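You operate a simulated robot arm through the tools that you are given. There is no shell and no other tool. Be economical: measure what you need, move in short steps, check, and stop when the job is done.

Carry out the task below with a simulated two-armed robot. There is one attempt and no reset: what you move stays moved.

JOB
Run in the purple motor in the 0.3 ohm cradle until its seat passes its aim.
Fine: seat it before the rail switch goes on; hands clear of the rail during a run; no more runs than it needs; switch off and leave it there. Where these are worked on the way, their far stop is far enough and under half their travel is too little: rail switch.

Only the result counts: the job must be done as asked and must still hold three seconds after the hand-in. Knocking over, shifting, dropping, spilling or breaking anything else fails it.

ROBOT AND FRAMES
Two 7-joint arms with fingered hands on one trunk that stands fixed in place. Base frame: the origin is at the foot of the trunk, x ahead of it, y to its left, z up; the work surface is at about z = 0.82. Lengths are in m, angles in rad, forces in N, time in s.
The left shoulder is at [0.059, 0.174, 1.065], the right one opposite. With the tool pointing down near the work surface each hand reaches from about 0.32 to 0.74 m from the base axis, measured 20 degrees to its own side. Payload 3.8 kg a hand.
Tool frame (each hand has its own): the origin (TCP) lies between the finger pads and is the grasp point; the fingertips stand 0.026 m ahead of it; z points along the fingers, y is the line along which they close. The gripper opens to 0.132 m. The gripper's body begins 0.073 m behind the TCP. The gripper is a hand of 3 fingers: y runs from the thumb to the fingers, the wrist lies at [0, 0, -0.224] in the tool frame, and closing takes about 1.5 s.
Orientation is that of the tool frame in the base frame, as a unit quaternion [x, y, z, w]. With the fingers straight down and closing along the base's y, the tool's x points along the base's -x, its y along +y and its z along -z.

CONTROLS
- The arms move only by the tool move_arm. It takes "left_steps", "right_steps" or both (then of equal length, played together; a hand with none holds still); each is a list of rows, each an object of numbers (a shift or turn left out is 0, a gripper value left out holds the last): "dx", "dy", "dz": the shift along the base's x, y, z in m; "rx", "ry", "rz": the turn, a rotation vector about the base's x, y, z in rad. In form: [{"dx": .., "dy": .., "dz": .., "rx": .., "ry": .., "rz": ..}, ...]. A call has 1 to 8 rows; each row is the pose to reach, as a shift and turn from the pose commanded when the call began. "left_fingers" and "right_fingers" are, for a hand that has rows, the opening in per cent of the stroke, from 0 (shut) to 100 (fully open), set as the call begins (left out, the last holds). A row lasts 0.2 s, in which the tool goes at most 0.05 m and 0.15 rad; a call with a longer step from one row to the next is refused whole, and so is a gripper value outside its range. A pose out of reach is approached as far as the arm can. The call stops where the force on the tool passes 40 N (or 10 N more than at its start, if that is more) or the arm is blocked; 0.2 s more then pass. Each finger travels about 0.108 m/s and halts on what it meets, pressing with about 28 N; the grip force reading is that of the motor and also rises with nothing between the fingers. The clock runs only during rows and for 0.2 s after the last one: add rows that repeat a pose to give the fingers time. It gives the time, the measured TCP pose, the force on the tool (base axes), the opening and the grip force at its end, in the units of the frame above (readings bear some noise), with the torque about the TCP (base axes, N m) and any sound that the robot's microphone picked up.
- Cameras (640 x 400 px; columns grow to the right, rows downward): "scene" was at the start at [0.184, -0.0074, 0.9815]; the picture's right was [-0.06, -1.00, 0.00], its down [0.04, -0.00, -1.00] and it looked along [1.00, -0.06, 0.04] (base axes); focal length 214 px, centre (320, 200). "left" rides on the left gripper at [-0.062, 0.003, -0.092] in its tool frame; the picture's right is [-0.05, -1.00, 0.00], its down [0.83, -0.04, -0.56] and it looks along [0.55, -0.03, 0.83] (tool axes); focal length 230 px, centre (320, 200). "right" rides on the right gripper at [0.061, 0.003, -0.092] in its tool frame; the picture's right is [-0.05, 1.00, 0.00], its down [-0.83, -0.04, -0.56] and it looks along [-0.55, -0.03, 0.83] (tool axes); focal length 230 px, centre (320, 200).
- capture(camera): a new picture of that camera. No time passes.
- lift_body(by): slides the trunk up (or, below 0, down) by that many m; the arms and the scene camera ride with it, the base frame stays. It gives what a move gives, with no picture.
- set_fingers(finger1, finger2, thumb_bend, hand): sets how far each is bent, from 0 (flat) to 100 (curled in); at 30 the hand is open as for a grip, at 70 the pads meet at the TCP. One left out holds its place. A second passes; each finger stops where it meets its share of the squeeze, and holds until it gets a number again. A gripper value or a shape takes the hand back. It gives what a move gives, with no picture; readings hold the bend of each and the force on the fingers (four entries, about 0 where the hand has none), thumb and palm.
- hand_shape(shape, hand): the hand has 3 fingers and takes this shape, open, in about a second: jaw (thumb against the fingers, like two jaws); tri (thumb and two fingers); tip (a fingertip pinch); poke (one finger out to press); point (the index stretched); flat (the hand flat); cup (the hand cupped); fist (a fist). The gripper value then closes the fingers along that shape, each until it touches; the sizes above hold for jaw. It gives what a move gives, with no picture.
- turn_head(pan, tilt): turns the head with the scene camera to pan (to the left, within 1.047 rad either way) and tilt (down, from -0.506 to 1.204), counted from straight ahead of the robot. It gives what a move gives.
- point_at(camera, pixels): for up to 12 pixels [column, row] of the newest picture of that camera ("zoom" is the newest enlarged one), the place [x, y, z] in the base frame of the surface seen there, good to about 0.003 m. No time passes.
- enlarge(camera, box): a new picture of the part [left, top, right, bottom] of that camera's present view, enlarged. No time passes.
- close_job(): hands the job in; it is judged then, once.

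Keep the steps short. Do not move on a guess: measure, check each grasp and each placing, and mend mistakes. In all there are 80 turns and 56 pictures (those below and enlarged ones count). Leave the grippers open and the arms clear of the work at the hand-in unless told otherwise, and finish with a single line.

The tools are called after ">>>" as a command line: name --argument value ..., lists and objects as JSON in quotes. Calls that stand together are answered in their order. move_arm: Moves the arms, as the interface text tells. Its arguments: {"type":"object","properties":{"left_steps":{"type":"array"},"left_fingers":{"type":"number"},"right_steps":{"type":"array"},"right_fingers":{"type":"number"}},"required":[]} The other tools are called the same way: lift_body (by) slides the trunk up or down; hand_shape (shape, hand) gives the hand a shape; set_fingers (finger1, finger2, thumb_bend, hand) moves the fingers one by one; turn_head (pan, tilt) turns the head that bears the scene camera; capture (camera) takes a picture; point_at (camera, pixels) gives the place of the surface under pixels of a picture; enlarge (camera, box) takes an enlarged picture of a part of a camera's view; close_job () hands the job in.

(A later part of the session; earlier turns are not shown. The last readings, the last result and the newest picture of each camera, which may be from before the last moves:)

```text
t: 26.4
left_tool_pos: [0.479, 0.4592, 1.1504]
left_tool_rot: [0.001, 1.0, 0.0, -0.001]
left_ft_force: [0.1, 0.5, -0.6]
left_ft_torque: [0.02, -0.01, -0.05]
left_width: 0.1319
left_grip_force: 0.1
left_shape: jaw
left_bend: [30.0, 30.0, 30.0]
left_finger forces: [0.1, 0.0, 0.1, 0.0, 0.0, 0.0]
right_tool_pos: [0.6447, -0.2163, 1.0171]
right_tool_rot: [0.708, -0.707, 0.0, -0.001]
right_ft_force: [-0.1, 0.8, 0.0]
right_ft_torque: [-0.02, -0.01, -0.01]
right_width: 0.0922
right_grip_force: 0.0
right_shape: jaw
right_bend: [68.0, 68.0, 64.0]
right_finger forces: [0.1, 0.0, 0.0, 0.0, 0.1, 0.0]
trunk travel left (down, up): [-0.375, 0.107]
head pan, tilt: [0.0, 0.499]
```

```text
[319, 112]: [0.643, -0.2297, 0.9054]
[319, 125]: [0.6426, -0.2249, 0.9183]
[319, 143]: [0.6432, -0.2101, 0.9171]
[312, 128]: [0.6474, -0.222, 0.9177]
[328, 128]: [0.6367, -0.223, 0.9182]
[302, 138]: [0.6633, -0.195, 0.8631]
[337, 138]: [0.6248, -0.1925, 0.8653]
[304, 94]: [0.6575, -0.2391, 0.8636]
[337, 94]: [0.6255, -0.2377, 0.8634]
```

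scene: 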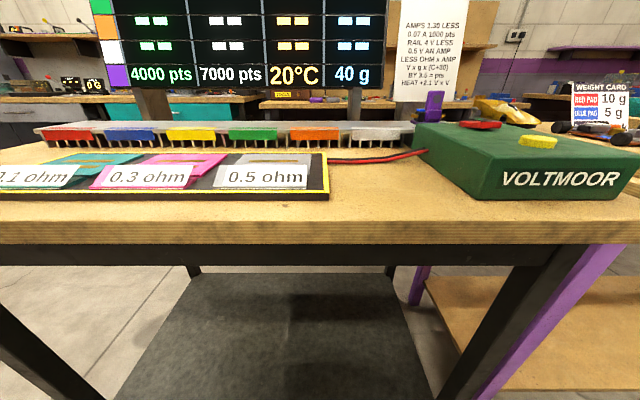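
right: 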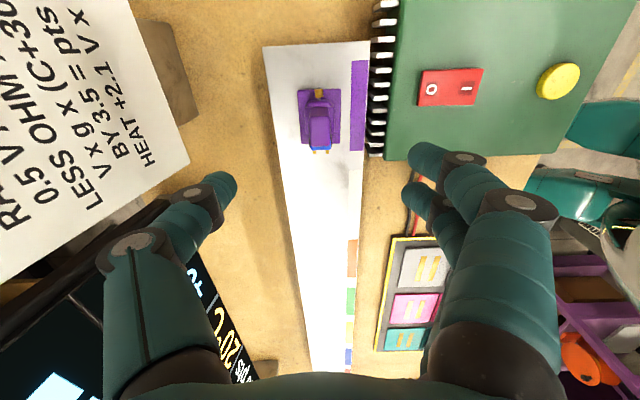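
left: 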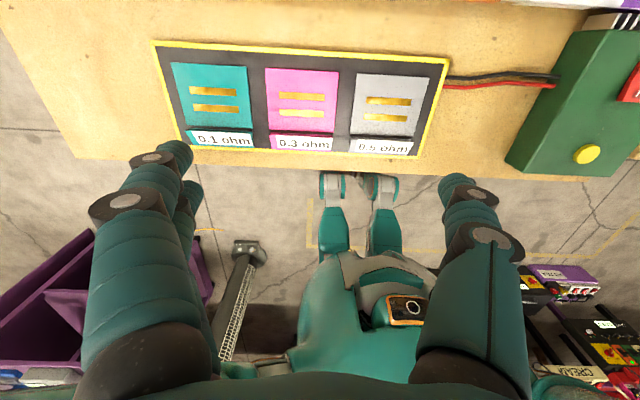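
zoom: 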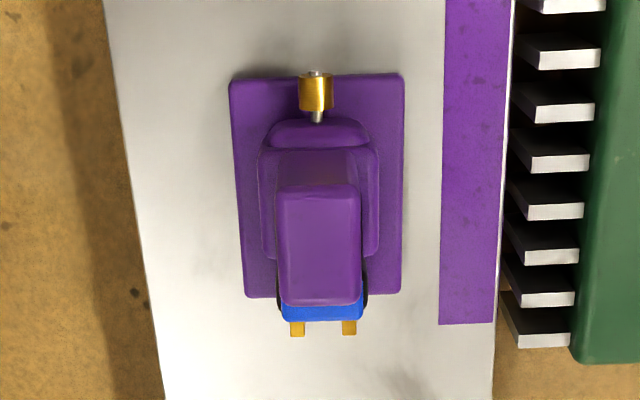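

The lug centre is near (0.643, −0.2185). I'll descend onto it and close.

>>> move_arm --right_steps '[{"dx": -0.0015, "dy": -0.002, "dz": -0.04}, {"dx": -0.0015, "dy": -0.002, "dz": -0.075}, {"dx": -0.0015, "dy": -0.002, "dz": -0.095}, {"dx": -0.0015, "dy": -0.002, "dz": -0.1}, {"dx": -0.0015, "dy": -0.002, "dz": -0.1}]'

>>> move_arm --right_steps '[{}, {}, {}, {}, {}, {}, {}]' --right_fingers 0

>>> capture --camera "right"

```text
t: 27.6
left_tool_pos: [0.4782, 0.4583, 1.1506]
left_tool_rot: [0.0, 1.0, 0.0, -0.001]
left_ft_force: [0.3, -0.1, -0.3]
left_ft_torque: [0.01, -0.03, 0.0]
left_width: 0.1322
left_grip_force: 0.2
left_shape: jaw
left_bend: [30.0, 30.0, 30.0]
left_finger forces: [0.0, 0.0, 0.0, 0.0, 0.1, 0.0]
right_tool_pos: [0.6446, -0.2172, 0.9166]
right_tool_rot: [-0.706, 0.708, 0.001, 0.0]
right_ft_force: [0.5, 0.8, 0.4]
right_ft_torque: [0.0, -0.01, 0.03]
right_width: 0.0919
right_grip_force: 0.0
right_shape: jaw
right_bend: [68.0, 68.0, 64.0]
right_finger forces: [0.0, 0.0, 0.0, 0.0, 0.1, 0.0]
trunk travel left (down, up): [-0.375, 0.107]
head pan, tilt: [0.0, 0.499]
```

```text
t: 29.2
left_tool_pos: [0.4775, 0.4589, 1.1493]
left_tool_rot: [0.0, 1.0, 0.0, 0.0]
left_ft_force: [-0.1, 0.2, -0.4]
left_ft_torque: [0.0, 0.02, 0.02]
left_width: 0.1319
left_grip_force: 0.1
left_shape: jaw
left_bend: [30.0, 30.0, 30.0]
left_finger forces: [0.1, 0.0, 0.0, 0.0, 0.1, 0.0]
right_tool_pos: [0.6432, -0.2182, 0.9174]
right_tool_rot: [-0.706, 0.708, 0.0, 0.0]
right_ft_force: [-0.8, 0.1, -0.4]
right_ft_torque: [0.01, 0.02, 0.02]
right_width: 0.0126
right_grip_force: 28.0
right_shape: jaw
right_bend: [72.0, 72.0, 70.0]
right_finger forces: [12.5, 12.4, 0.1, 0.0, 24.8, 0.0]
trunk travel left (down, up): [-0.375, 0.107]
head pan, tilt: [0.0, 0.499]
```

```text
26 pictures are left
```

right: 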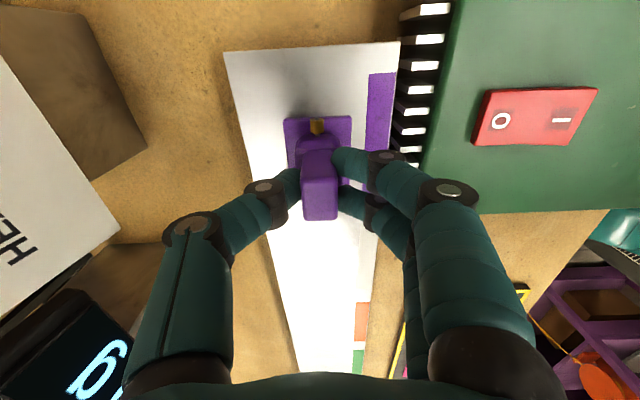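

Firm and balanced again. I'll lift 110 mm and then carry toward the cradle.

>>> move_arm --right_steps '[{"dz": 0.03}, {"dz": 0.07}, {"dz": 0.11}, {"dz": 0.11, "dx": -0.018, "dy": 0.041}, {"dz": 0.11, "dx": -0.036, "dy": 0.082}, {"dz": 0.11, "dx": -0.054, "dy": 0.123}, {"dz": 0.11, "dx": -0.072, "dy": 0.164}, {"dz": 0.11, "dx": -0.09, "dy": 0.205}]'

>>> move_arm --right_steps '[{"dx": -0.018, "dy": 0.041}, {"dx": -0.036, "dy": 0.082}, {"dx": -0.054, "dy": 0.123}, {"dx": -0.072, "dy": 0.164}, {"dx": -0.09, "dy": 0.205}, {"dx": -0.09, "dy": 0.205}]'

>>> capture --camera "right"

>>> capture --camera "left"

```text
t: 31.0
left_tool_pos: [0.478, 0.4596, 1.1509]
left_tool_rot: [0.0, 1.0, 0.0, -0.001]
left_ft_force: [-0.1, -0.6, 0.3]
left_ft_torque: [-0.04, 0.05, -0.02]
left_width: 0.1318
left_grip_force: 0.0
left_shape: jaw
left_bend: [30.0, 30.0, 30.0]
left_finger forces: [0.0, 0.0, 0.0, 0.0, 0.0, 0.1]
right_tool_pos: [0.5522, -0.0135, 1.029]
right_tool_rot: [-0.706, 0.708, -0.003, 0.0]
right_ft_force: [0.0, 0.7, -0.4]
right_ft_torque: [-0.02, 0.01, -0.05]
right_width: 0.0127
right_grip_force: 27.9
right_shape: jaw
right_bend: [72.0, 72.0, 70.0]
right_finger forces: [12.4, 12.4, 0.0, 0.0, 24.9, 0.0]
trunk travel left (down, up): [-0.375, 0.107]
head pan, tilt: [0.0, 0.499]
```

```text
t: 32.4
left_tool_pos: [0.4781, 0.4567, 1.1504]
left_tool_rot: [-0.001, 1.0, 0.0, 0.0]
left_ft_force: [0.1, 0.1, 0.2]
left_ft_torque: [0.01, 0.0, 0.01]
left_width: 0.132
left_grip_force: 0.1
left_shape: jaw
left_bend: [30.0, 30.0, 30.0]
left_finger forces: [0.0, 0.0, 0.0, 0.0, 0.1, 0.0]
right_tool_pos: [0.472, 0.177, 1.0762]
right_tool_rot: [-0.706, 0.708, 0.001, -0.001]
right_ft_force: [-0.1, 0.3, -1.3]
right_ft_torque: [-0.03, -0.02, -0.01]
right_width: 0.0128
right_grip_force: 27.4
right_shape: jaw
right_bend: [72.0, 72.0, 70.0]
right_finger forces: [12.4, 12.3, 0.0, 0.1, 24.7, 0.1]
right hand out of reach, approached as far as the arm can: row 3, 4, 5, 6
trunk travel left (down, up): [-0.375, 0.107]
head pan, tilt: [0.0, 0.499]
```

```text
25 pictures are left
```

right: 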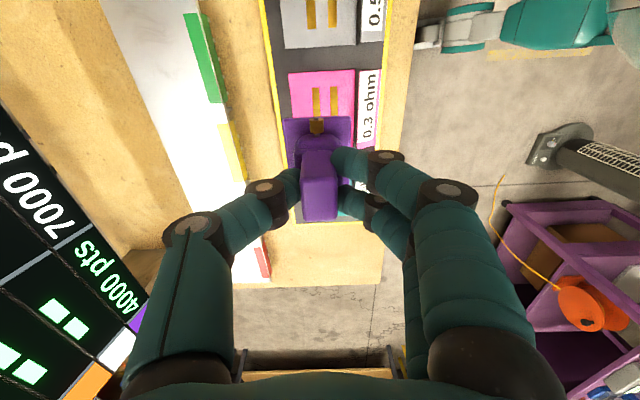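

```text
24 pictures are left
```

left: 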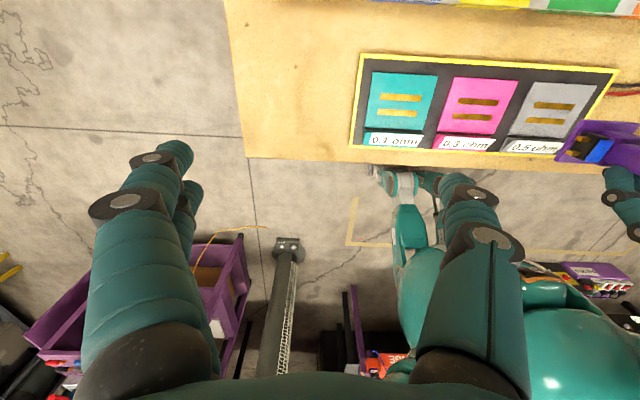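

The approach stopped at (0.472, 0.177, 1.076), just short and 50 mm high. I'll test whether it can still go on and down from here.

>>> move_arm --right_steps '[{"dz": -0.02, "dy": 0.005}, {"dz": -0.04, "dy": 0.01, "dx": -0.005}, {"dz": -0.06, "dy": 0.017, "dx": -0.009}, {"dz": -0.06, "dy": 0.017, "dx": -0.009}]'

```text
t: 33.4
left_tool_pos: [0.4784, 0.4586, 1.1503]
left_tool_rot: [0.0, 1.0, 0.001, 0.0]
left_ft_force: [0.9, 0.2, -0.3]
left_ft_torque: [0.02, 0.02, 0.01]
left_width: 0.132
left_grip_force: 0.0
left_shape: jaw
left_bend: [30.0, 30.0, 30.0]
left_finger forces: [0.0, 0.0, 0.0, 0.0, 0.1, 0.0]
right_tool_pos: [0.4832, 0.2038, 1.0324]
right_tool_rot: [-0.707, 0.708, 0.0, 0.0]
right_ft_force: [0.2, 0.4, -1.3]
right_ft_torque: [0.03, -0.02, 0.01]
right_width: 0.0127
right_grip_force: 27.8
right_shape: jaw
right_bend: [72.0, 72.0, 70.0]
right_finger forces: [12.5, 12.2, 0.0, 0.0, 24.7, 0.0]
right hand out of reach, approached as far as the arm can: row 1, 2, 3, 4
trunk travel left (down, up): [-0.375, 0.107]
head pan, tilt: [0.0, 0.499]
```

It's close, but x is 20 mm off. Raising the trunk puts the wrist lower relative to the shoulder, so I'll try that and then retry.

>>> lift_body --by 0.1

>>> move_arm --right_steps '[{"dz": -0.03, "dy": -0.005, "dx": -0.005}, {"dz": -0.06, "dy": -0.01, "dx": -0.01}, {"dz": -0.09, "dy": -0.01, "dx": -0.02}, {"dz": -0.12, "dy": -0.01, "dx": -0.02}, {"dz": -0.12, "dy": -0.01, "dx": -0.02}]'

```text
t: 34.7
left_tool_pos: [0.4796, 0.4573, 1.2498]
left_tool_rot: [0.0, 1.0, 0.0, -0.002]
left_ft_force: [-0.3, 0.6, -0.4]
left_ft_torque: [0.06, 0.03, -0.01]
left_width: 0.1317
left_grip_force: 0.2
left_shape: jaw
left_bend: [30.0, 30.0, 30.0]
left_finger forces: [0.0, 0.0, 0.1, 0.0, 0.1, 0.1]
right_tool_pos: [0.4494, 0.2025, 1.2209]
right_tool_rot: [-0.703, 0.704, -0.068, 0.068]
right_ft_force: [0.6, 0.9, -1.1]
right_ft_torque: [0.02, 0.04, 0.01]
right_width: 0.0126
right_grip_force: 28.2
right_shape: jaw
right_bend: [72.0, 72.0, 70.0]
right_finger forces: [12.5, 12.2, 0.0, 0.0, 24.5, 0.1]
trunk travel left (down, up): [-0.475, 0.007]
head pan, tilt: [0.0, 0.499]
```

```text
t: 35.9
left_tool_pos: [0.478, 0.4578, 1.2519]
left_tool_rot: [0.0, 1.0, 0.0, 0.0]
left_ft_force: [-0.5, -0.3, -0.2]
left_ft_torque: [0.01, 0.0, 0.0]
left_width: 0.132
left_grip_force: 0.1
left_shape: jaw
left_bend: [30.0, 30.0, 30.0]
left_finger forces: [0.0, 0.1, 0.1, 0.1, 0.0, 0.1]
right_tool_pos: [0.4607, 0.2309, 1.1213]
right_tool_rot: [-0.703, 0.704, -0.068, 0.069]
right_ft_force: [0.0, -0.3, -0.5]
right_ft_torque: [-0.03, 0.02, -0.02]
right_width: 0.0126
right_grip_force: 28.2
right_shape: jaw
right_bend: [72.0, 72.0, 70.0]
right_finger forces: [12.5, 12.4, 0.0, 0.0, 24.7, 0.0]
right hand out of reach, approached as far as the arm can: row 1, 2, 3, 4, 5
trunk travel left (down, up): [-0.475, 0.007]
head pan, tilt: [0.0, 0.499]
```

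The arm stays at its limit on this side, and the tool is now tilted about 11°. The safer plan is for the right hand to set the motor down on the bare wood near (0.55, −0.06), and the left hand to take it to the cradle. First I'll bring the right hand back and undo the tilt (ry +0.19).

>>> move_arm --right_steps '[{"dx": 0.011, "dy": -0.036}, {"dx": 0.022, "dy": -0.072}, {"dx": 0.033, "dy": -0.108}, {"dx": 0.044, "dy": -0.144, "ry": 0.05}, {"dx": 0.055, "dy": -0.18, "ry": 0.1}, {"dx": 0.066, "dy": -0.216, "ry": 0.15}, {"dx": 0.077, "dy": -0.252, "ry": 0.194}, {"dx": 0.088, "dy": -0.29, "ry": 0.194}]'

>>> lift_body --by -0.06

>>> capture --camera "right"

```text
t: 37.7
left_tool_pos: [0.479, 0.4592, 1.2508]
left_tool_rot: [0.0, 1.0, 0.0, 0.0]
left_ft_force: [0.5, -1.2, 0.1]
left_ft_torque: [0.01, 0.01, -0.03]
left_width: 0.132
left_grip_force: 0.1
left_shape: jaw
left_bend: [30.0, 30.0, 30.0]
left_finger forces: [0.0, 0.0, 0.0, 0.0, 0.0, 0.1]
right_tool_pos: [0.5867, -0.0091, 1.1367]
right_tool_rot: [0.708, -0.707, -0.001, 0.0]
right_ft_force: [0.1, -1.0, -0.7]
right_ft_torque: [-0.02, 0.01, 0.0]
right_width: 0.0126
right_grip_force: 27.7
right_shape: jaw
right_bend: [72.0, 72.0, 70.0]
right_finger forces: [12.4, 12.2, 0.0, 0.1, 24.6, 0.1]
right hand out of reach, approached as far as the arm can: row 1, 2, 3, 4, 5, 6, 7, 8
trunk travel left (down, up): [-0.475, 0.007]
head pan, tilt: [0.0, 0.499]
```

```text
t: 38.7
left_tool_pos: [0.478, 0.4585, 1.1919]
left_tool_rot: [0.001, 1.0, 0.0, 0.0]
left_ft_force: [0.5, 0.3, 0.5]
left_ft_torque: [0.0, -0.01, -0.01]
left_width: 0.132
left_grip_force: 0.1
left_shape: jaw
left_bend: [30.0, 30.0, 30.0]
left_finger forces: [0.0, 0.0, 0.1, 0.0, 0.1, 0.0]
right_tool_pos: [0.6028, -0.0077, 0.9493]
right_tool_rot: [0.703, -0.703, -0.076, 0.076]
right_ft_force: [-0.6, -1.0, -1.5]
right_ft_torque: [-0.01, -0.05, -0.01]
right_width: 0.0126
right_grip_force: 28.4
right_shape: jaw
right_bend: [72.0, 72.0, 70.0]
right_finger forces: [12.3, 12.3, 0.0, 0.0, 24.6, 0.1]
trunk travel left (down, up): [-0.415, 0.067]
head pan, tilt: [0.0, 0.499]
```

```text
23 pictures are left
```

right: 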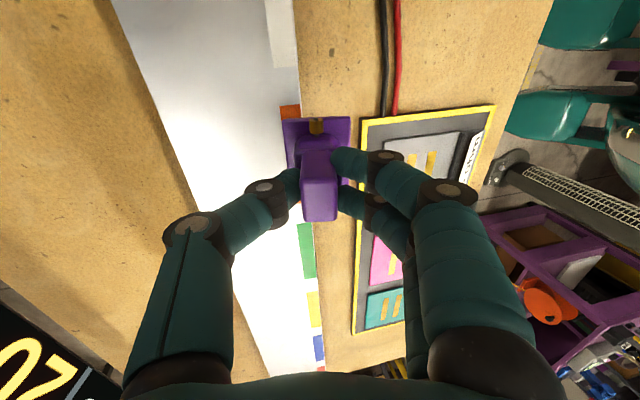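

The arm was still settling when the trunk moved, so the tool is lower (0.949) and tilted back ~0.21 rad. Nothing has been touched. I'll rise, level it and let it settle.

>>> move_arm --right_steps '[{"dz": 0.03}, {"dz": 0.06, "ry": -0.1}, {"dz": 0.08, "ry": -0.217}, {"dz": 0.08, "ry": -0.217}, {"dz": 0.08, "ry": -0.217}, {"dz": 0.08, "ry": -0.217}]'

```text
t: 40.1
left_tool_pos: [0.4794, 0.4571, 1.1898]
left_tool_rot: [-0.001, 1.0, 0.0, -0.001]
left_ft_force: [0.6, 0.8, 0.8]
left_ft_torque: [-0.05, -0.02, 0.02]
left_width: 0.1318
left_grip_force: 0.0
left_shape: jaw
left_bend: [30.0, 30.0, 30.0]
left_finger forces: [0.1, 0.1, 0.0, 0.1, 0.1, 0.0]
right_tool_pos: [0.6327, 0.0036, 1.0368]
right_tool_rot: [-0.707, 0.708, 0.0, -0.001]
right_ft_force: [0.4, -0.5, -1.6]
right_ft_torque: [-0.01, 0.02, 0.01]
right_width: 0.0122
right_grip_force: 28.0
right_shape: jaw
right_bend: [72.0, 72.0, 70.0]
right_finger forces: [12.4, 12.3, 0.1, 0.0, 24.6, 0.1]
right hand out of reach, approached as far as the arm can: row 2, 3, 4, 5, 6
trunk travel left (down, up): [-0.415, 0.067]
head pan, tilt: [0.0, 0.499]
```

It's level now at (0.633, 0.004, 1.037), but the reach is still reported marginal. I'll move back toward the right side, where it was comfortable.

>>> move_arm --right_steps '[{"dx": -0.01, "dy": -0.03}, {"dx": -0.02, "dy": -0.06}, {"dx": -0.03, "dy": -0.09}, {"dx": -0.04, "dy": -0.12}, {"dx": -0.04, "dy": -0.15}, {"dx": -0.04, "dy": -0.15}]'

```text
t: 41.5
left_tool_pos: [0.4787, 0.4585, 1.1903]
left_tool_rot: [0.0, 1.0, 0.0, 0.0]
left_ft_force: [-0.6, -1.8, -0.6]
left_ft_torque: [0.01, 0.02, -0.01]
left_width: 0.1319
left_grip_force: 0.1
left_shape: jaw
left_bend: [30.0, 30.0, 30.0]
left_finger forces: [0.1, 0.1, 0.1, 0.0, 0.0, 0.0]
right_tool_pos: [0.6687, -0.1325, 1.0536]
right_tool_rot: [-0.707, 0.707, 0.0, -0.002]
right_ft_force: [-0.7, -0.8, -0.5]
right_ft_torque: [-0.01, 0.02, 0.01]
right_width: 0.0125
right_grip_force: 28.1
right_shape: jaw
right_bend: [72.0, 72.0, 70.0]
right_finger forces: [12.3, 12.3, 0.1, 0.0, 24.4, 0.0]
right hand out of reach, approached as far as the arm can: row 1, 2, 3, 4, 5, 6
trunk travel left (down, up): [-0.415, 0.067]
head pan, tilt: [0.0, 0.499]
```

Something in the wrist or elbow is at a limit: x drifts outward. Turning the hand back toward its natural yaw should free it.

>>> move_arm --right_steps '[{"rz": -0.1}, {"rz": -0.2}, {"rz": -0.3}, {"rz": -0.4}, {"rz": -0.5}, {"rz": -0.6}, {"rz": -0.7}, {"rz": -0.8}]'

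>>> move_arm --right_steps '[{"dx": -0.02}, {"dx": -0.04}, {"dx": -0.06}, {"dx": -0.06}]'

```text
t: 43.3
left_tool_pos: [0.4778, 0.458, 1.1902]
left_tool_rot: [0.0, 1.0, 0.0, 0.001]
left_ft_force: [0.4, -0.7, 0.0]
left_ft_torque: [0.0, -0.01, -0.01]
left_width: 0.132
left_grip_force: 0.0
left_shape: jaw
left_bend: [30.0, 30.0, 30.0]
left_finger forces: [0.1, 0.0, 0.0, 0.0, 0.0, 0.0]
right_tool_pos: [0.6675, -0.1321, 1.0542]
right_tool_rot: [-0.375, 0.927, 0.0, 0.0]
right_ft_force: [-0.4, 0.9, -1.4]
right_ft_torque: [0.02, 0.0, 0.03]
right_width: 0.0124
right_grip_force: 28.2
right_shape: jaw
right_bend: [72.0, 72.0, 70.0]
right_finger forces: [12.3, 12.2, 0.1, 0.0, 24.5, 0.0]
trunk travel left (down, up): [-0.415, 0.067]
head pan, tilt: [0.0, 0.499]
```

```text
t: 44.3
left_tool_pos: [0.4776, 0.4572, 1.1904]
left_tool_rot: [0.0, 1.0, 0.0, -0.001]
left_ft_force: [0.2, -0.5, 1.0]
left_ft_torque: [0.03, 0.02, -0.03]
left_width: 0.1321
left_grip_force: 0.1
left_shape: jaw
left_bend: [30.0, 30.0, 30.0]
left_finger forces: [0.0, 0.0, 0.1, 0.0, 0.1, 0.1]
right_tool_pos: [0.6628, -0.1201, 1.0678]
right_tool_rot: [-0.375, 0.927, 0.001, -0.001]
right_ft_force: [0.1, -0.5, -0.9]
right_ft_torque: [-0.02, -0.03, 0.06]
right_width: 0.0124
right_grip_force: 27.7
right_shape: jaw
right_bend: [72.0, 72.0, 70.0]
right_finger forces: [12.2, 12.2, 0.0, 0.0, 24.6, 0.1]
right hand out of reach, approached as far as the arm can: row 1, 2, 3, 4
trunk travel left (down, up): [-0.415, 0.067]
head pan, tilt: [0.0, 0.499]
```

It's still stuck in −x. I'll move toward the starting region (further −y, higher, yaw to 0) so the elbow can swing back.

>>> move_arm --right_steps '[{"dy": -0.03, "rz": -0.1}, {"dy": -0.06, "rz": -0.2}, {"dy": -0.09, "rz": -0.3}, {"dy": -0.12, "rz": -0.4}, {"dy": -0.15, "rz": -0.5}, {"dy": -0.17, "rz": -0.6, "dz": 0.02}, {"dy": -0.17, "rz": -0.7, "dz": 0.04}, {"dy": -0.17, "rz": -0.77, "dz": 0.04}]'

>>> move_arm --right_steps '[{"dx": -0.02}, {"dx": -0.04}, {"dx": -0.06}, {"dx": -0.08}, {"dx": -0.08}]'

```text
t: 46.1
left_tool_pos: [0.4774, 0.4575, 1.1902]
left_tool_rot: [0.0, 1.0, 0.001, 0.0]
left_ft_force: [0.1, 0.2, -0.6]
left_ft_torque: [-0.02, 0.01, -0.02]
left_width: 0.1318
left_grip_force: 0.1
left_shape: jaw
left_bend: [30.0, 30.0, 30.0]
left_finger forces: [0.0, 0.0, 0.0, 0.0, 0.0, 0.0]
right_tool_pos: [0.6593, -0.2911, 1.1072]
right_tool_rot: [0.001, 1.0, 0.001, -0.001]
right_ft_force: [-0.5, 0.4, -1.8]
right_ft_torque: [0.03, -0.01, 0.0]
right_width: 0.0121
right_grip_force: 27.9
right_shape: jaw
right_bend: [72.0, 72.0, 70.0]
right_finger forces: [12.3, 12.2, 0.0, 0.1, 24.6, 0.0]
right hand out of reach, approached as far as the arm can: row 1, 2, 3, 4, 5, 7, 8
trunk travel left (down, up): [-0.415, 0.067]
head pan, tilt: [0.0, 0.499]
```

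```text
t: 47.3
left_tool_pos: [0.4771, 0.4568, 1.1908]
left_tool_rot: [0.0, 1.0, 0.0, 0.0]
left_ft_force: [-0.5, 0.2, 0.2]
left_ft_torque: [-0.02, -0.02, 0.03]
left_width: 0.1317
left_grip_force: 0.1
left_shape: jaw
left_bend: [30.0, 30.0, 30.0]
left_finger forces: [0.1, 0.1, 0.1, 0.0, 0.0, 0.1]
right_tool_pos: [0.5796, -0.2917, 1.1072]
right_tool_rot: [0.0, 1.0, 0.001, -0.001]
right_ft_force: [0.3, 0.1, -1.8]
right_ft_torque: [-0.02, 0.01, -0.04]
right_width: 0.0122
right_grip_force: 27.9
right_shape: jaw
right_bend: [72.0, 72.0, 70.0]
right_finger forces: [12.3, 12.2, 0.0, 0.0, 24.6, 0.0]
right hand out of reach, approached as far as the arm can: row 1
trunk travel left (down, up): [-0.415, 0.067]
head pan, tilt: [0.0, 0.499]
```

It's free again. The motor is now turned −90° in a natural hand yaw of 0, and that suits a handover: the left can pick it at yaw 0 and turn +90°. I'll go above the bare wood near (0.545, −0.07) and look.

>>> move_arm --right_steps '[{"dx": -0.007, "dy": 0.044}, {"dx": -0.014, "dy": 0.088}, {"dx": -0.021, "dy": 0.132}, {"dx": -0.028, "dy": 0.176}, {"dx": -0.035, "dy": 0.22}, {"dx": -0.035, "dy": 0.22, "dz": -0.04}, {"dx": -0.035, "dy": 0.22, "dz": -0.04}]'

>>> capture --camera "right"

```text
t: 48.9
left_tool_pos: [0.4788, 0.4586, 1.19]
left_tool_rot: [0.0, 1.0, 0.0, 0.0]
left_ft_force: [0.0, -0.6, 0.5]
left_ft_torque: [0.0, 0.01, 0.01]
left_width: 0.132
left_grip_force: 0.0
left_shape: jaw
left_bend: [30.0, 30.0, 30.0]
left_finger forces: [0.0, 0.0, 0.0, 0.0, 0.0, 0.1]
right_tool_pos: [0.5464, -0.0719, 1.068]
right_tool_rot: [0.0, 1.0, 0.0, 0.0]
right_ft_force: [-0.6, 0.5, -1.5]
right_ft_torque: [-0.01, 0.02, 0.0]
right_width: 0.0124
right_grip_force: 27.8
right_shape: jaw
right_bend: [72.0, 72.0, 70.0]
right_finger forces: [12.3, 12.3, 0.0, 0.0, 24.7, 0.0]
trunk travel left (down, up): [-0.415, 0.067]
head pan, tilt: [0.0, 0.499]
```

```text
22 pictures are left
```

right: 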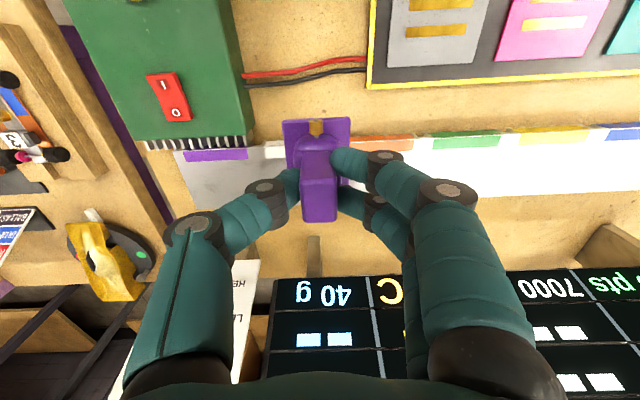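

I'll measure the wires and the front edge of the heat-sink tray here.

>>> point_at --camera "right" --pixels '[[300, 70], [300, 74], [300, 86], [350, 72], [300, 105], [265, 120], [270, 147], [270, 157], [380, 137], [380, 148], [240, 100], [372, 60]]'

```text
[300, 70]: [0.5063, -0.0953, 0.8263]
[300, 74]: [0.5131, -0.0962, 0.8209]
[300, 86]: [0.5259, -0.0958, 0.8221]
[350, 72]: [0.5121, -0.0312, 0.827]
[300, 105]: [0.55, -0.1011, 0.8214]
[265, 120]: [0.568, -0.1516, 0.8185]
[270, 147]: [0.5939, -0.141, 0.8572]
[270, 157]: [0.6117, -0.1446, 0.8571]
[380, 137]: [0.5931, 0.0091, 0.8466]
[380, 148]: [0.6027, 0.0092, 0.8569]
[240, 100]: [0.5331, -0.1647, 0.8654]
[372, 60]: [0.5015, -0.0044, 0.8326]
```

The strip between the tray and the wires is narrow, but the wood in front of the wires (x 0.40–0.50, y −0.15…−0.01) is open. I'll set the motor down at about (0.455, −0.085), going above it first and looking.

>>> move_arm --right_steps '[{"dx": -0.03, "dy": -0.005}, {"dx": -0.06, "dy": -0.01}, {"dx": -0.091, "dy": -0.013}, {"dx": -0.091, "dy": -0.013, "dz": -0.04}, {"dx": -0.091, "dy": -0.013, "dz": -0.08}, {"dx": -0.091, "dy": -0.013, "dz": -0.12}, {"dx": -0.091, "dy": -0.013, "dz": -0.12}]'

>>> capture --camera "right"

```text
t: 50.5
left_tool_pos: [0.4777, 0.458, 1.1916]
left_tool_rot: [-0.001, 1.0, 0.0, 0.0]
left_ft_force: [-0.6, 0.2, -0.1]
left_ft_torque: [0.02, -0.02, -0.02]
left_width: 0.1318
left_grip_force: 0.0
left_shape: jaw
left_bend: [30.0, 30.0, 30.0]
left_finger forces: [0.1, 0.0, 0.0, 0.0, 0.0, 0.0]
right_tool_pos: [0.4888, -0.1122, 0.9595]
right_tool_rot: [0.0, 1.0, 0.002, 0.0]
right_ft_force: [-0.6, 1.0, -1.8]
right_ft_torque: [0.03, 0.02, 0.0]
right_width: 0.0124
right_grip_force: 28.0
right_shape: jaw
right_bend: [72.0, 72.0, 70.0]
right_finger forces: [12.3, 12.4, 0.1, 0.1, 24.6, 0.0]
right hand out of reach, approached as far as the arm can: row 3, 4, 5, 6, 7
trunk travel left (down, up): [-0.415, 0.067]
head pan, tilt: [0.0, 0.499]
```

```text
21 pictures are left
```

right: 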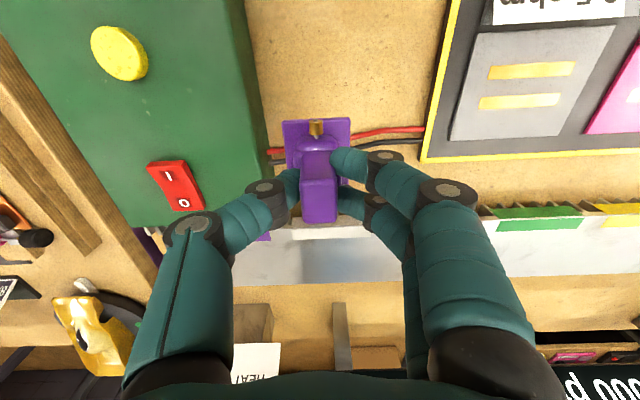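

The right arm can't fold in that far. Instead I'll use the tray top at y≈0 (flat, z 0.857, empty), which is mid-way for both arms. I'll rise and go above it.

>>> move_arm --right_steps '[{"dz": 0.03}, {"dz": 0.06}, {"dx": 0.03, "dy": 0.022, "dz": 0.06}, {"dx": 0.06, "dy": 0.045, "dz": 0.06}, {"dx": 0.09, "dy": 0.067, "dz": 0.06}, {"dx": 0.12, "dy": 0.09, "dz": 0.06}, {"dx": 0.148, "dy": 0.112, "dz": 0.06}, {"dx": 0.148, "dy": 0.112, "dz": 0.06}]'

>>> capture --camera "right"

```text
t: 52.3
left_tool_pos: [0.4781, 0.4602, 1.1907]
left_tool_rot: [-0.001, 1.0, -0.001, 0.001]
left_ft_force: [-0.6, 0.4, 0.7]
left_ft_torque: [-0.03, -0.03, 0.01]
left_width: 0.1321
left_grip_force: 0.1
left_shape: jaw
left_bend: [30.0, 30.0, 30.0]
left_finger forces: [0.1, 0.0, 0.0, 0.0, 0.0, 0.0]
right_tool_pos: [0.6365, -0.0001, 1.0224]
right_tool_rot: [0.001, 1.0, 0.0, 0.0]
right_ft_force: [0.1, 0.6, -1.4]
right_ft_torque: [-0.04, -0.04, 0.0]
right_width: 0.0123
right_grip_force: 28.6
right_shape: jaw
right_bend: [72.0, 72.0, 70.0]
right_finger forces: [12.7, 12.6, 0.0, 0.1, 25.1, 0.0]
trunk travel left (down, up): [-0.415, 0.067]
head pan, tilt: [0.0, 0.499]
```

```text
20 pictures are left
```

right: 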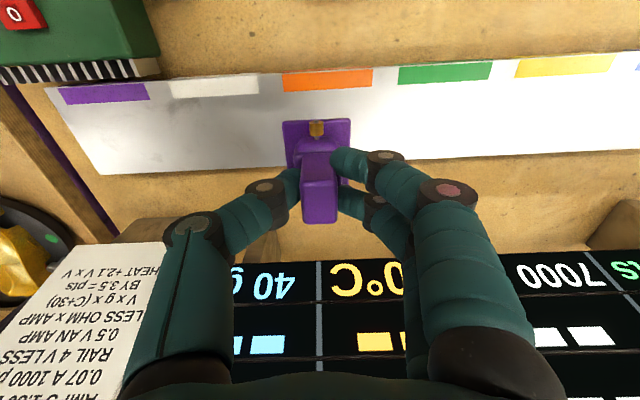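

It's above the free tray spot. I'll lower to contact, with contact expected near z≈0.917.

>>> move_arm --right_steps '[{"dz": -0.04}, {"dz": -0.075}, {"dz": -0.095}, {"dz": -0.103}, {"dz": -0.105}, {"dz": -0.107}]'

```text
t: 53.7
left_tool_pos: [0.4781, 0.4561, 1.1922]
left_tool_rot: [0.001, 1.0, 0.0, 0.0]
left_ft_force: [0.6, 0.1, -1.0]
left_ft_torque: [0.0, 0.02, 0.01]
left_width: 0.132
left_grip_force: 0.0
left_shape: jaw
left_bend: [30.0, 30.0, 30.0]
left_finger forces: [0.0, 0.1, 0.0, 0.0, 0.0, 0.1]
right_tool_pos: [0.6379, -0.0006, 0.9156]
right_tool_rot: [0.0, 1.0, 0.001, 0.001]
right_ft_force: [-0.2, -0.8, 1.9]
right_ft_torque: [0.02, 0.0, 0.01]
right_width: 0.0122
right_grip_force: 28.1
right_shape: jaw
right_bend: [72.0, 72.0, 70.0]
right_finger forces: [12.7, 12.6, 0.0, 0.1, 25.8, 0.0]
trunk travel left (down, up): [-0.415, 0.067]
head pan, tilt: [0.0, 0.499]
```

It has just touched: 1.9 N up against −1.4 N before. I'll open, rise, and move the right hand off to its own side.

>>> move_arm --right_steps '[{}, {}, {}, {}, {}]' --right_fingers 70

>>> move_arm --right_steps '[{"dz": 0.03}, {"dz": 0.07}, {"dz": 0.11}, {"dz": 0.14, "dy": -0.04}, {"dz": 0.16, "dy": -0.09, "dx": -0.02}, {"dz": 0.16, "dy": -0.14, "dx": -0.04}, {"dz": 0.16, "dy": -0.19, "dx": -0.06}, {"dz": 0.16, "dy": -0.24, "dx": -0.08}]'

>>> move_arm --right_steps '[{"dy": -0.03}, {"dy": -0.06}, {"dy": -0.06}, {"dy": -0.06}, {"dy": -0.06}, {"dy": -0.06}, {"dy": -0.06}]' --left_steps '[{"dy": -0.05}, {"dy": -0.1, "dx": 0.02}, {"dy": -0.15, "dx": 0.04}, {"dy": -0.2, "dx": 0.06}, {"dy": -0.25, "dx": 0.08}, {"dy": -0.3, "dx": 0.1}, {"dy": -0.34, "dx": 0.11, "dz": -0.03}]' --left_fingers 70

>>> capture --camera "left"

```text
t: 54.9
left_tool_pos: [0.4778, 0.4583, 1.1915]
left_tool_rot: [0.0, 1.0, 0.0, 0.0]
left_ft_force: [-0.4, 0.2, 0.1]
left_ft_torque: [-0.02, 0.0, 0.01]
left_width: 0.132
left_grip_force: 0.1
left_shape: jaw
left_bend: [30.0, 30.0, 30.0]
left_finger forces: [0.1, 0.0, 0.0, 0.0, 0.1, 0.0]
right_tool_pos: [0.6368, -0.0001, 0.9145]
right_tool_rot: [0.0, 1.0, 0.001, -0.001]
right_ft_force: [-0.4, -0.5, -0.3]
right_ft_torque: [0.0, 0.0, -0.01]
right_width: 0.0921
right_grip_force: 0.0
right_shape: jaw
right_bend: [68.0, 68.0, 64.0]
right_finger forces: [0.0, 0.0, 0.1, 0.0, 0.1, 0.0]
trunk travel left (down, up): [-0.415, 0.067]
head pan, tilt: [0.0, 0.499]
```

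```text
refused: row 5 steps farther than a row can; nothing moved
```

```text
refused: row 2 steps farther than a row can; nothing moved
```

```text
19 pictures are left
```

left: 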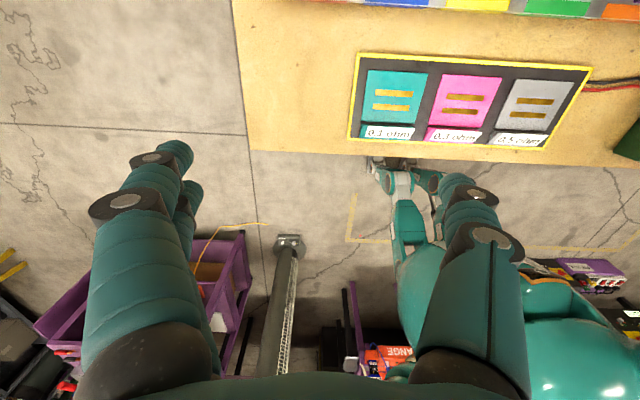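

Both moves were refused for step length, and nothing moved. I'll redo the right hand's retreat with smaller steps.

>>> move_arm --right_steps '[{"dz": 0.03}, {"dz": 0.07}, {"dz": 0.11}, {"dz": 0.14, "dy": -0.035}, {"dz": 0.15, "dy": -0.075, "dx": -0.01}, {"dz": 0.15, "dy": -0.12, "dx": -0.02}, {"dz": 0.15, "dy": -0.165, "dx": -0.03}, {"dz": 0.15, "dy": -0.21, "dx": -0.04}]'

```text
t: 56.7
left_tool_pos: [0.4774, 0.4575, 1.1909]
left_tool_rot: [0.0, 1.0, 0.0, 0.001]
left_ft_force: [-0.2, -0.2, 0.3]
left_ft_torque: [0.01, 0.03, -0.02]
left_width: 0.1318
left_grip_force: 0.0
left_shape: jaw
left_bend: [30.0, 30.0, 30.0]
left_finger forces: [0.0, 0.0, 0.0, 0.0, 0.1, 0.0]
right_tool_pos: [0.5969, -0.2123, 1.0642]
right_tool_rot: [0.0, 1.0, 0.001, 0.001]
right_ft_force: [1.0, -0.3, -0.5]
right_ft_torque: [0.02, 0.0, 0.01]
right_width: 0.0921
right_grip_force: 0.0
right_shape: jaw
right_bend: [68.0, 68.0, 64.0]
right_finger forces: [0.0, 0.0, 0.0, 0.0, 0.1, 0.0]
trunk travel left (down, up): [-0.415, 0.067]
head pan, tilt: [0.0, 0.499]
```

The right hand is clear. I'll bring the left hand over at height while the right moves further aside.

>>> move_arm --left_steps '[{"dx": 0.013, "dy": -0.045}, {"dx": 0.026, "dy": -0.09}, {"dx": 0.039, "dy": -0.135}, {"dx": 0.052, "dy": -0.18}, {"dx": 0.065, "dy": -0.225}, {"dx": 0.078, "dy": -0.27}, {"dx": 0.091, "dy": -0.315}, {"dx": 0.104, "dy": -0.36}]' --right_steps '[{"dy": -0.03}, {"dy": -0.06}, {"dy": -0.09}, {"dy": -0.12}, {"dy": -0.12}, {"dy": -0.12}, {"dy": -0.12}, {"dy": -0.12}]' --left_fingers 70

>>> move_arm --left_steps '[{"dx": 0.015, "dy": -0.025}, {"dx": 0.03, "dy": -0.05}, {"dx": 0.045, "dy": -0.075}, {"dx": 0.056, "dy": -0.097}, {"dx": 0.056, "dy": -0.097, "dz": -0.04}, {"dx": 0.056, "dy": -0.097, "dz": -0.08}, {"dx": 0.056, "dy": -0.097, "dz": -0.12}, {"dx": 0.056, "dy": -0.097, "dz": -0.15}]'

>>> capture --camera "left"

```text
t: 58.5
left_tool_pos: [0.5838, 0.0958, 1.1925]
left_tool_rot: [-0.001, 1.0, 0.0, -0.001]
left_ft_force: [0.5, -0.4, -0.6]
left_ft_torque: [0.0, -0.05, -0.04]
left_width: 0.0926
left_grip_force: 0.0
left_shape: jaw
left_bend: [67.0, 67.0, 64.0]
left_finger forces: [0.0, 0.1, 0.0, 0.1, 0.1, 0.0]
right_tool_pos: [0.5973, -0.3314, 1.064]
right_tool_rot: [0.0, 1.0, 0.001, 0.0]
right_ft_force: [0.5, -0.4, -0.2]
right_ft_torque: [0.06, 0.0, -0.01]
right_width: 0.0923
right_grip_force: 0.0
right_shape: jaw
right_bend: [68.0, 68.0, 64.0]
right_finger forces: [0.0, 0.0, 0.0, 0.0, 0.1, 0.1]
trunk travel left (down, up): [-0.415, 0.067]
head pan, tilt: [0.0, 0.499]
```

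```text
t: 60.3
left_tool_pos: [0.6375, 0.0024, 1.0397]
left_tool_rot: [0.0, 1.0, 0.0, -0.001]
left_ft_force: [0.1, -0.6, 0.7]
left_ft_torque: [0.0, 0.02, 0.0]
left_width: 0.0929
left_grip_force: 0.2
left_shape: jaw
left_bend: [67.0, 67.0, 64.0]
left_finger forces: [0.0, 0.1, 0.1, 0.0, 0.1, 0.0]
left hand out of reach, approached as far as the arm can: row 2, 3, 4, 5, 6, 7
right_tool_pos: [0.5967, -0.3295, 1.0637]
right_tool_rot: [0.0, 1.0, 0.001, -0.002]
right_ft_force: [1.5, 0.3, 0.1]
right_ft_torque: [0.05, 0.03, 0.0]
right_width: 0.092
right_grip_force: 0.1
right_shape: jaw
right_bend: [68.0, 68.0, 64.0]
right_finger forces: [0.0, 0.0, 0.1, 0.0, 0.0, 0.1]
trunk travel left (down, up): [-0.415, 0.067]
head pan, tilt: [0.0, 0.499]
```

```text
18 pictures are left
```

left: 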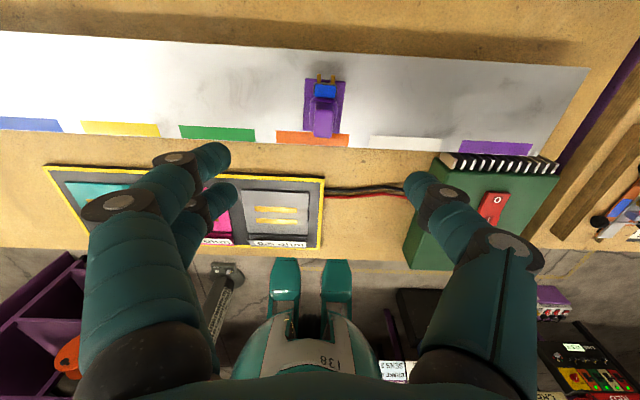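

The left hand reached above the motor. I'll measure the lug here.

>>> enlarge --camera "left" --box '[272, 65, 376, 145]'

>>> point_at --camera "left" --pixels '[[324, 107], [324, 120], [324, 132], [315, 120], [332, 120], [309, 85], [342, 85], [310, 120], [340, 120]]'

```text
5.00 times, centred on (324, 105) of left
```

zoom: 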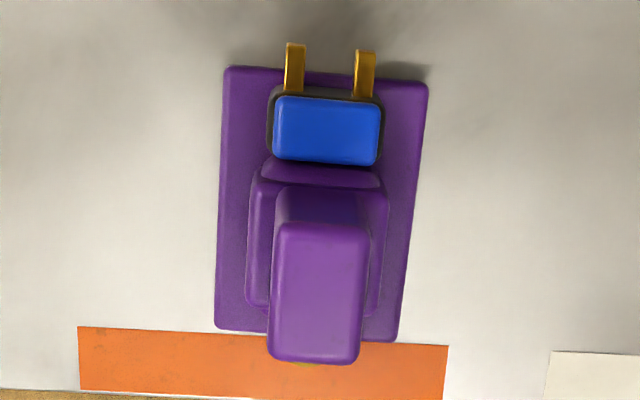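

```text
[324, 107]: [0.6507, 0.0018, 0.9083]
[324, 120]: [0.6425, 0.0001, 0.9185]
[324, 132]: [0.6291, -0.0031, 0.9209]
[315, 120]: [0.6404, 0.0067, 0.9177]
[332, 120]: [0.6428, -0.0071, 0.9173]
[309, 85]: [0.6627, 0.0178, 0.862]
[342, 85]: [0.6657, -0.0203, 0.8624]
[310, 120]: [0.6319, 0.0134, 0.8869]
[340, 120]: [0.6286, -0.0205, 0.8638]
```

The lug is centred at about (0.637, 0.000). I'll descend to z≈0.917.

>>> move_arm --left_steps '[{"dy": -0.002, "dz": -0.04}, {"dy": -0.002, "dz": -0.08}, {"dy": -0.002, "dz": -0.11}, {"dy": -0.002, "dz": -0.122}, {"dy": -0.002, "dz": -0.122}, {"dy": -0.002, "dz": -0.122}]'

>>> enlarge --camera "left" --box '[200, 90, 440, 250]'

```text
t: 61.7
left_tool_pos: [0.6385, -0.0016, 0.9183]
left_tool_rot: [0.0, 1.0, 0.0, 0.0]
left_ft_force: [0.4, 1.4, -1.3]
left_ft_torque: [-0.03, 0.0, -0.01]
left_width: 0.0927
left_grip_force: 0.1
left_shape: jaw
left_bend: [67.0, 67.0, 64.0]
left_finger forces: [0.1, 0.0, 0.1, 0.0, 0.1, 0.0]
right_tool_pos: [0.5954, -0.3303, 1.065]
right_tool_rot: [0.001, 1.0, 0.001, 0.0]
right_ft_force: [0.1, 0.1, -0.1]
right_ft_torque: [0.0, 0.01, 0.0]
right_width: 0.0923
right_grip_force: 0.0
right_shape: jaw
right_bend: [68.0, 68.0, 64.0]
right_finger forces: [0.0, 0.1, 0.0, 0.0, 0.0, 0.0]
trunk travel left (down, up): [-0.415, 0.067]
head pan, tilt: [0.0, 0.499]
```

```text
2.50 times, centred on (320, 170) of left
```

zoom: 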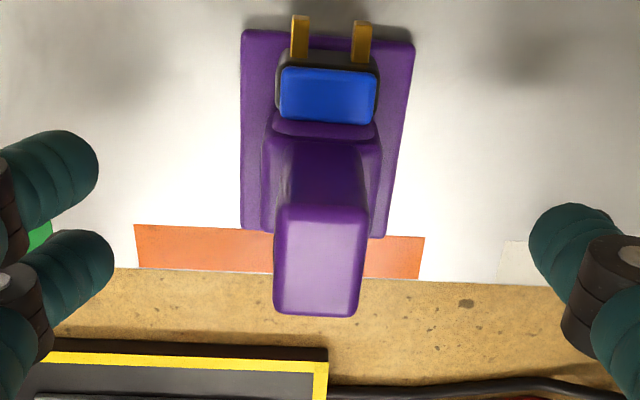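

It's centred. Closing the left hand.

>>> move_arm --left_steps '[{}, {}, {}, {}, {}, {}, {}]' --left_fingers 0

```text
t: 63.3
left_tool_pos: [0.6386, -0.0006, 0.9195]
left_tool_rot: [-0.001, 1.0, 0.0, 0.0]
left_ft_force: [1.1, 0.5, 1.4]
left_ft_torque: [0.04, -0.01, -0.01]
left_width: 0.0127
left_grip_force: 28.0
left_shape: jaw
left_bend: [72.0, 72.0, 70.0]
left_finger forces: [12.4, 12.6, 0.1, 0.0, 25.0, 0.0]
right_tool_pos: [0.5969, -0.3305, 1.0641]
right_tool_rot: [0.0, 1.0, 0.001, 0.001]
right_ft_force: [-0.1, 0.0, 0.2]
right_ft_torque: [-0.02, 0.04, -0.02]
right_width: 0.0922
right_grip_force: 0.0
right_shape: jaw
right_bend: [68.0, 68.0, 64.0]
right_finger forces: [0.0, 0.0, 0.0, 0.1, 0.0, 0.0]
trunk travel left (down, up): [-0.415, 0.067]
head pan, tilt: [0.0, 0.499]
```

The grip is balanced (12.4 / 12.6 / 25). I'll lift and travel toward the cradle, then start the +90° turn.

>>> move_arm --left_steps '[{"dz": 0.03}, {"dz": 0.07}, {"dz": 0.11}, {"dz": 0.12, "dx": -0.025, "dy": 0.04}, {"dz": 0.12, "dx": -0.05, "dy": 0.08}, {"dz": 0.12, "dx": -0.075, "dy": 0.12}, {"dz": 0.12, "dx": -0.1, "dy": 0.16}, {"dz": 0.12, "dx": -0.12, "dy": 0.194}]'

>>> move_arm --left_steps '[{"rz": 0.145}, {"rz": 0.29}, {"rz": 0.435}, {"rz": 0.58}, {"rz": 0.725}, {"rz": 0.87}, {"rz": 1.015}, {"rz": 1.16}]'

```text
t: 65.1
left_tool_pos: [0.5188, 0.1947, 1.0381]
left_tool_rot: [0.0, 1.0, -0.001, 0.0]
left_ft_force: [-0.1, 0.5, -1.0]
left_ft_torque: [-0.02, 0.01, 0.01]
left_width: 0.0125
left_grip_force: 27.6
left_shape: jaw
left_bend: [72.0, 72.0, 70.0]
left_finger forces: [12.5, 12.6, 0.0, 0.1, 25.1, 0.0]
right_tool_pos: [0.5964, -0.3294, 1.0652]
right_tool_rot: [0.0, 1.0, 0.0, 0.001]
right_ft_force: [-0.6, 0.9, 0.3]
right_ft_torque: [-0.02, 0.03, 0.02]
right_width: 0.0924
right_grip_force: 0.0
right_shape: jaw
right_bend: [68.0, 68.0, 64.0]
right_finger forces: [0.0, 0.0, 0.0, 0.0, 0.0, 0.0]
trunk travel left (down, up): [-0.415, 0.067]
head pan, tilt: [0.0, 0.499]
```

```text
t: 66.9
left_tool_pos: [0.5178, 0.1926, 1.0382]
left_tool_rot: [-0.549, 0.836, 0.0, 0.001]
left_ft_force: [-0.5, -0.1, -0.8]
left_ft_torque: [-0.01, 0.02, 0.03]
left_width: 0.0126
left_grip_force: 27.8
left_shape: jaw
left_bend: [72.0, 72.0, 70.0]
left_finger forces: [12.5, 12.6, 0.0, 0.1, 25.2, 0.0]
right_tool_pos: [0.5977, -0.3303, 1.0645]
right_tool_rot: [0.0, 1.0, 0.002, 0.0]
right_ft_force: [0.0, -0.3, 0.1]
right_ft_torque: [-0.01, -0.03, 0.0]
right_width: 0.0922
right_grip_force: 0.0
right_shape: jaw
right_bend: [68.0, 68.0, 64.0]
right_finger forces: [0.0, 0.0, 0.0, 0.1, 0.0, 0.1]
trunk travel left (down, up): [-0.415, 0.067]
head pan, tilt: [0.0, 0.499]
```

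It's tracking well. I'll finish the turn (0.41 more), move over the cradle and look.

>>> move_arm --left_steps '[{"rz": 0.14}, {"rz": 0.28}, {"rz": 0.411}, {"rz": 0.411, "dx": -0.025}, {"rz": 0.411, "dx": -0.054}, {"rz": 0.411, "dx": -0.054}]'

>>> capture --camera "left"

```text
t: 68.3
left_tool_pos: [0.4636, 0.1932, 1.0394]
left_tool_rot: [-0.707, 0.707, -0.001, 0.0]
left_ft_force: [1.0, 0.4, -1.9]
left_ft_torque: [-0.02, -0.02, -0.02]
left_width: 0.0124
left_grip_force: 28.0
left_shape: jaw
left_bend: [72.0, 72.0, 70.0]
left_finger forces: [12.4, 12.5, 0.1, 0.0, 25.1, 0.1]
right_tool_pos: [0.5968, -0.3299, 1.0644]
right_tool_rot: [0.0, 1.0, 0.001, 0.0]
right_ft_force: [-0.3, -0.5, 0.5]
right_ft_torque: [0.03, 0.03, -0.01]
right_width: 0.0921
right_grip_force: 0.1
right_shape: jaw
right_bend: [68.0, 68.0, 64.0]
right_finger forces: [0.0, 0.0, 0.0, 0.1, 0.0, 0.0]
trunk travel left (down, up): [-0.415, 0.067]
head pan, tilt: [0.0, 0.499]
```

```text
15 pictures are left
```

left: 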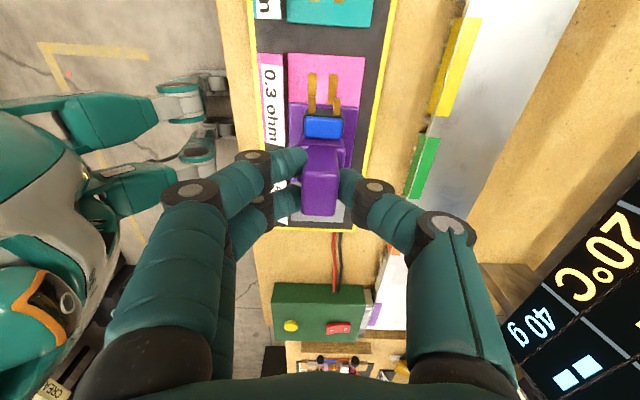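

It's above the cradle, oriented with the prongs along the strips (+y). I'll check alignment with measurements.

>>> enlarge --camera "left" --box '[256, 40, 384, 240]'

>>> point_at --camera "left" --pixels '[[293, 108], [340, 108], [312, 80], [333, 80], [292, 58], [362, 60], [292, 175], [349, 160], [319, 165], [319, 205], [282, 90]]'

```text
2.00 times, centred on (320, 140) of left
```

zoom: 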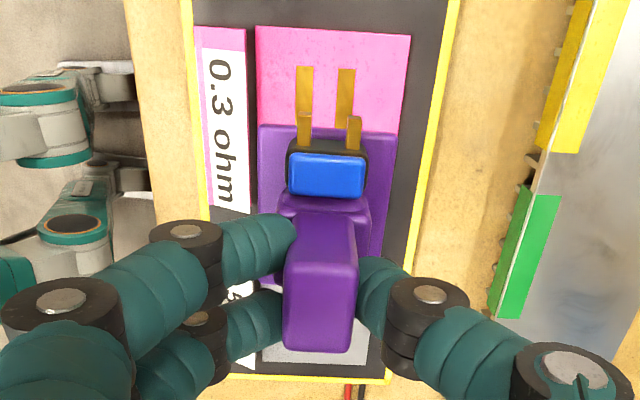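

```text
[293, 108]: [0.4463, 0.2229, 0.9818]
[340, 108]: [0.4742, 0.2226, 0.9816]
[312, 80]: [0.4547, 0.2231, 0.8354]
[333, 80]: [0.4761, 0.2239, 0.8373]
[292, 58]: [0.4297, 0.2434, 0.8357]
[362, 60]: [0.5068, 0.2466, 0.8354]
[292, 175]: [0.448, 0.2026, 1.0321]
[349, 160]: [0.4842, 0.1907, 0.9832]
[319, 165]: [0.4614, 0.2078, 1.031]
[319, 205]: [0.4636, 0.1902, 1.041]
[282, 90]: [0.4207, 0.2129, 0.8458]
```

The plate centre is at (0.464, ~0.196), against a cradle strip centre of about (0.4645, 0.195), so it's aligned. I'll lower it; contact is expected near TCP z≈0.897.

>>> move_arm --left_steps '[{"dx": 0.0005, "dy": -0.0005, "dz": -0.04}, {"dx": 0.0005, "dy": -0.0005, "dz": -0.08}, {"dx": 0.0005, "dy": -0.0005, "dz": -0.115}, {"dx": 0.0005, "dy": -0.0005, "dz": -0.13}, {"dx": 0.0005, "dy": -0.0005, "dz": -0.138}, {"dx": 0.0005, "dy": -0.0005, "dz": -0.141}, {"dx": 0.0005, "dy": -0.0005, "dz": -0.143}]'

>>> enlarge --camera "left" --box '[220, 60, 420, 220]'

```text
t: 69.9
left_tool_pos: [0.4647, 0.1915, 0.8966]
left_tool_rot: [-0.707, 0.707, -0.001, 0.001]
left_ft_force: [-0.1, 0.3, 1.6]
left_ft_torque: [-0.01, 0.03, 0.01]
left_width: 0.0123
left_grip_force: 29.0
left_shape: jaw
left_bend: [72.0, 72.0, 70.0]
left_finger forces: [12.5, 12.5, 0.0, 0.0, 25.5, 0.0]
right_tool_pos: [0.5953, -0.3302, 1.0643]
right_tool_rot: [0.0, 1.0, 0.001, -0.001]
right_ft_force: [1.1, -0.6, -1.0]
right_ft_torque: [0.0, 0.02, 0.02]
right_width: 0.0921
right_grip_force: 0.0
right_shape: jaw
right_bend: [68.0, 68.0, 64.0]
right_finger forces: [0.1, 0.0, 0.0, 0.0, 0.0, 0.0]
trunk travel left (down, up): [-0.415, 0.067]
head pan, tilt: [0.0, 0.499]
```

```text
2.50 times, centred on (320, 140) of left
```

zoom: 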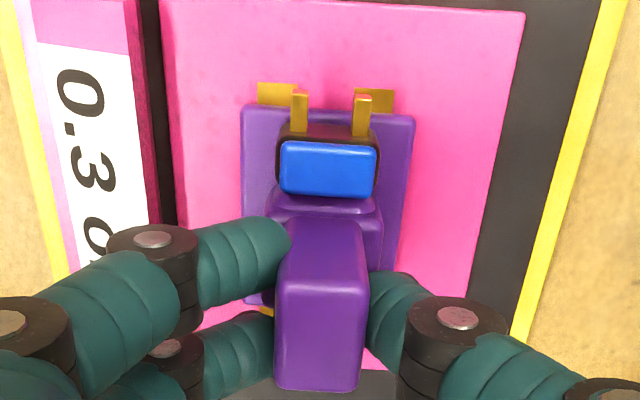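

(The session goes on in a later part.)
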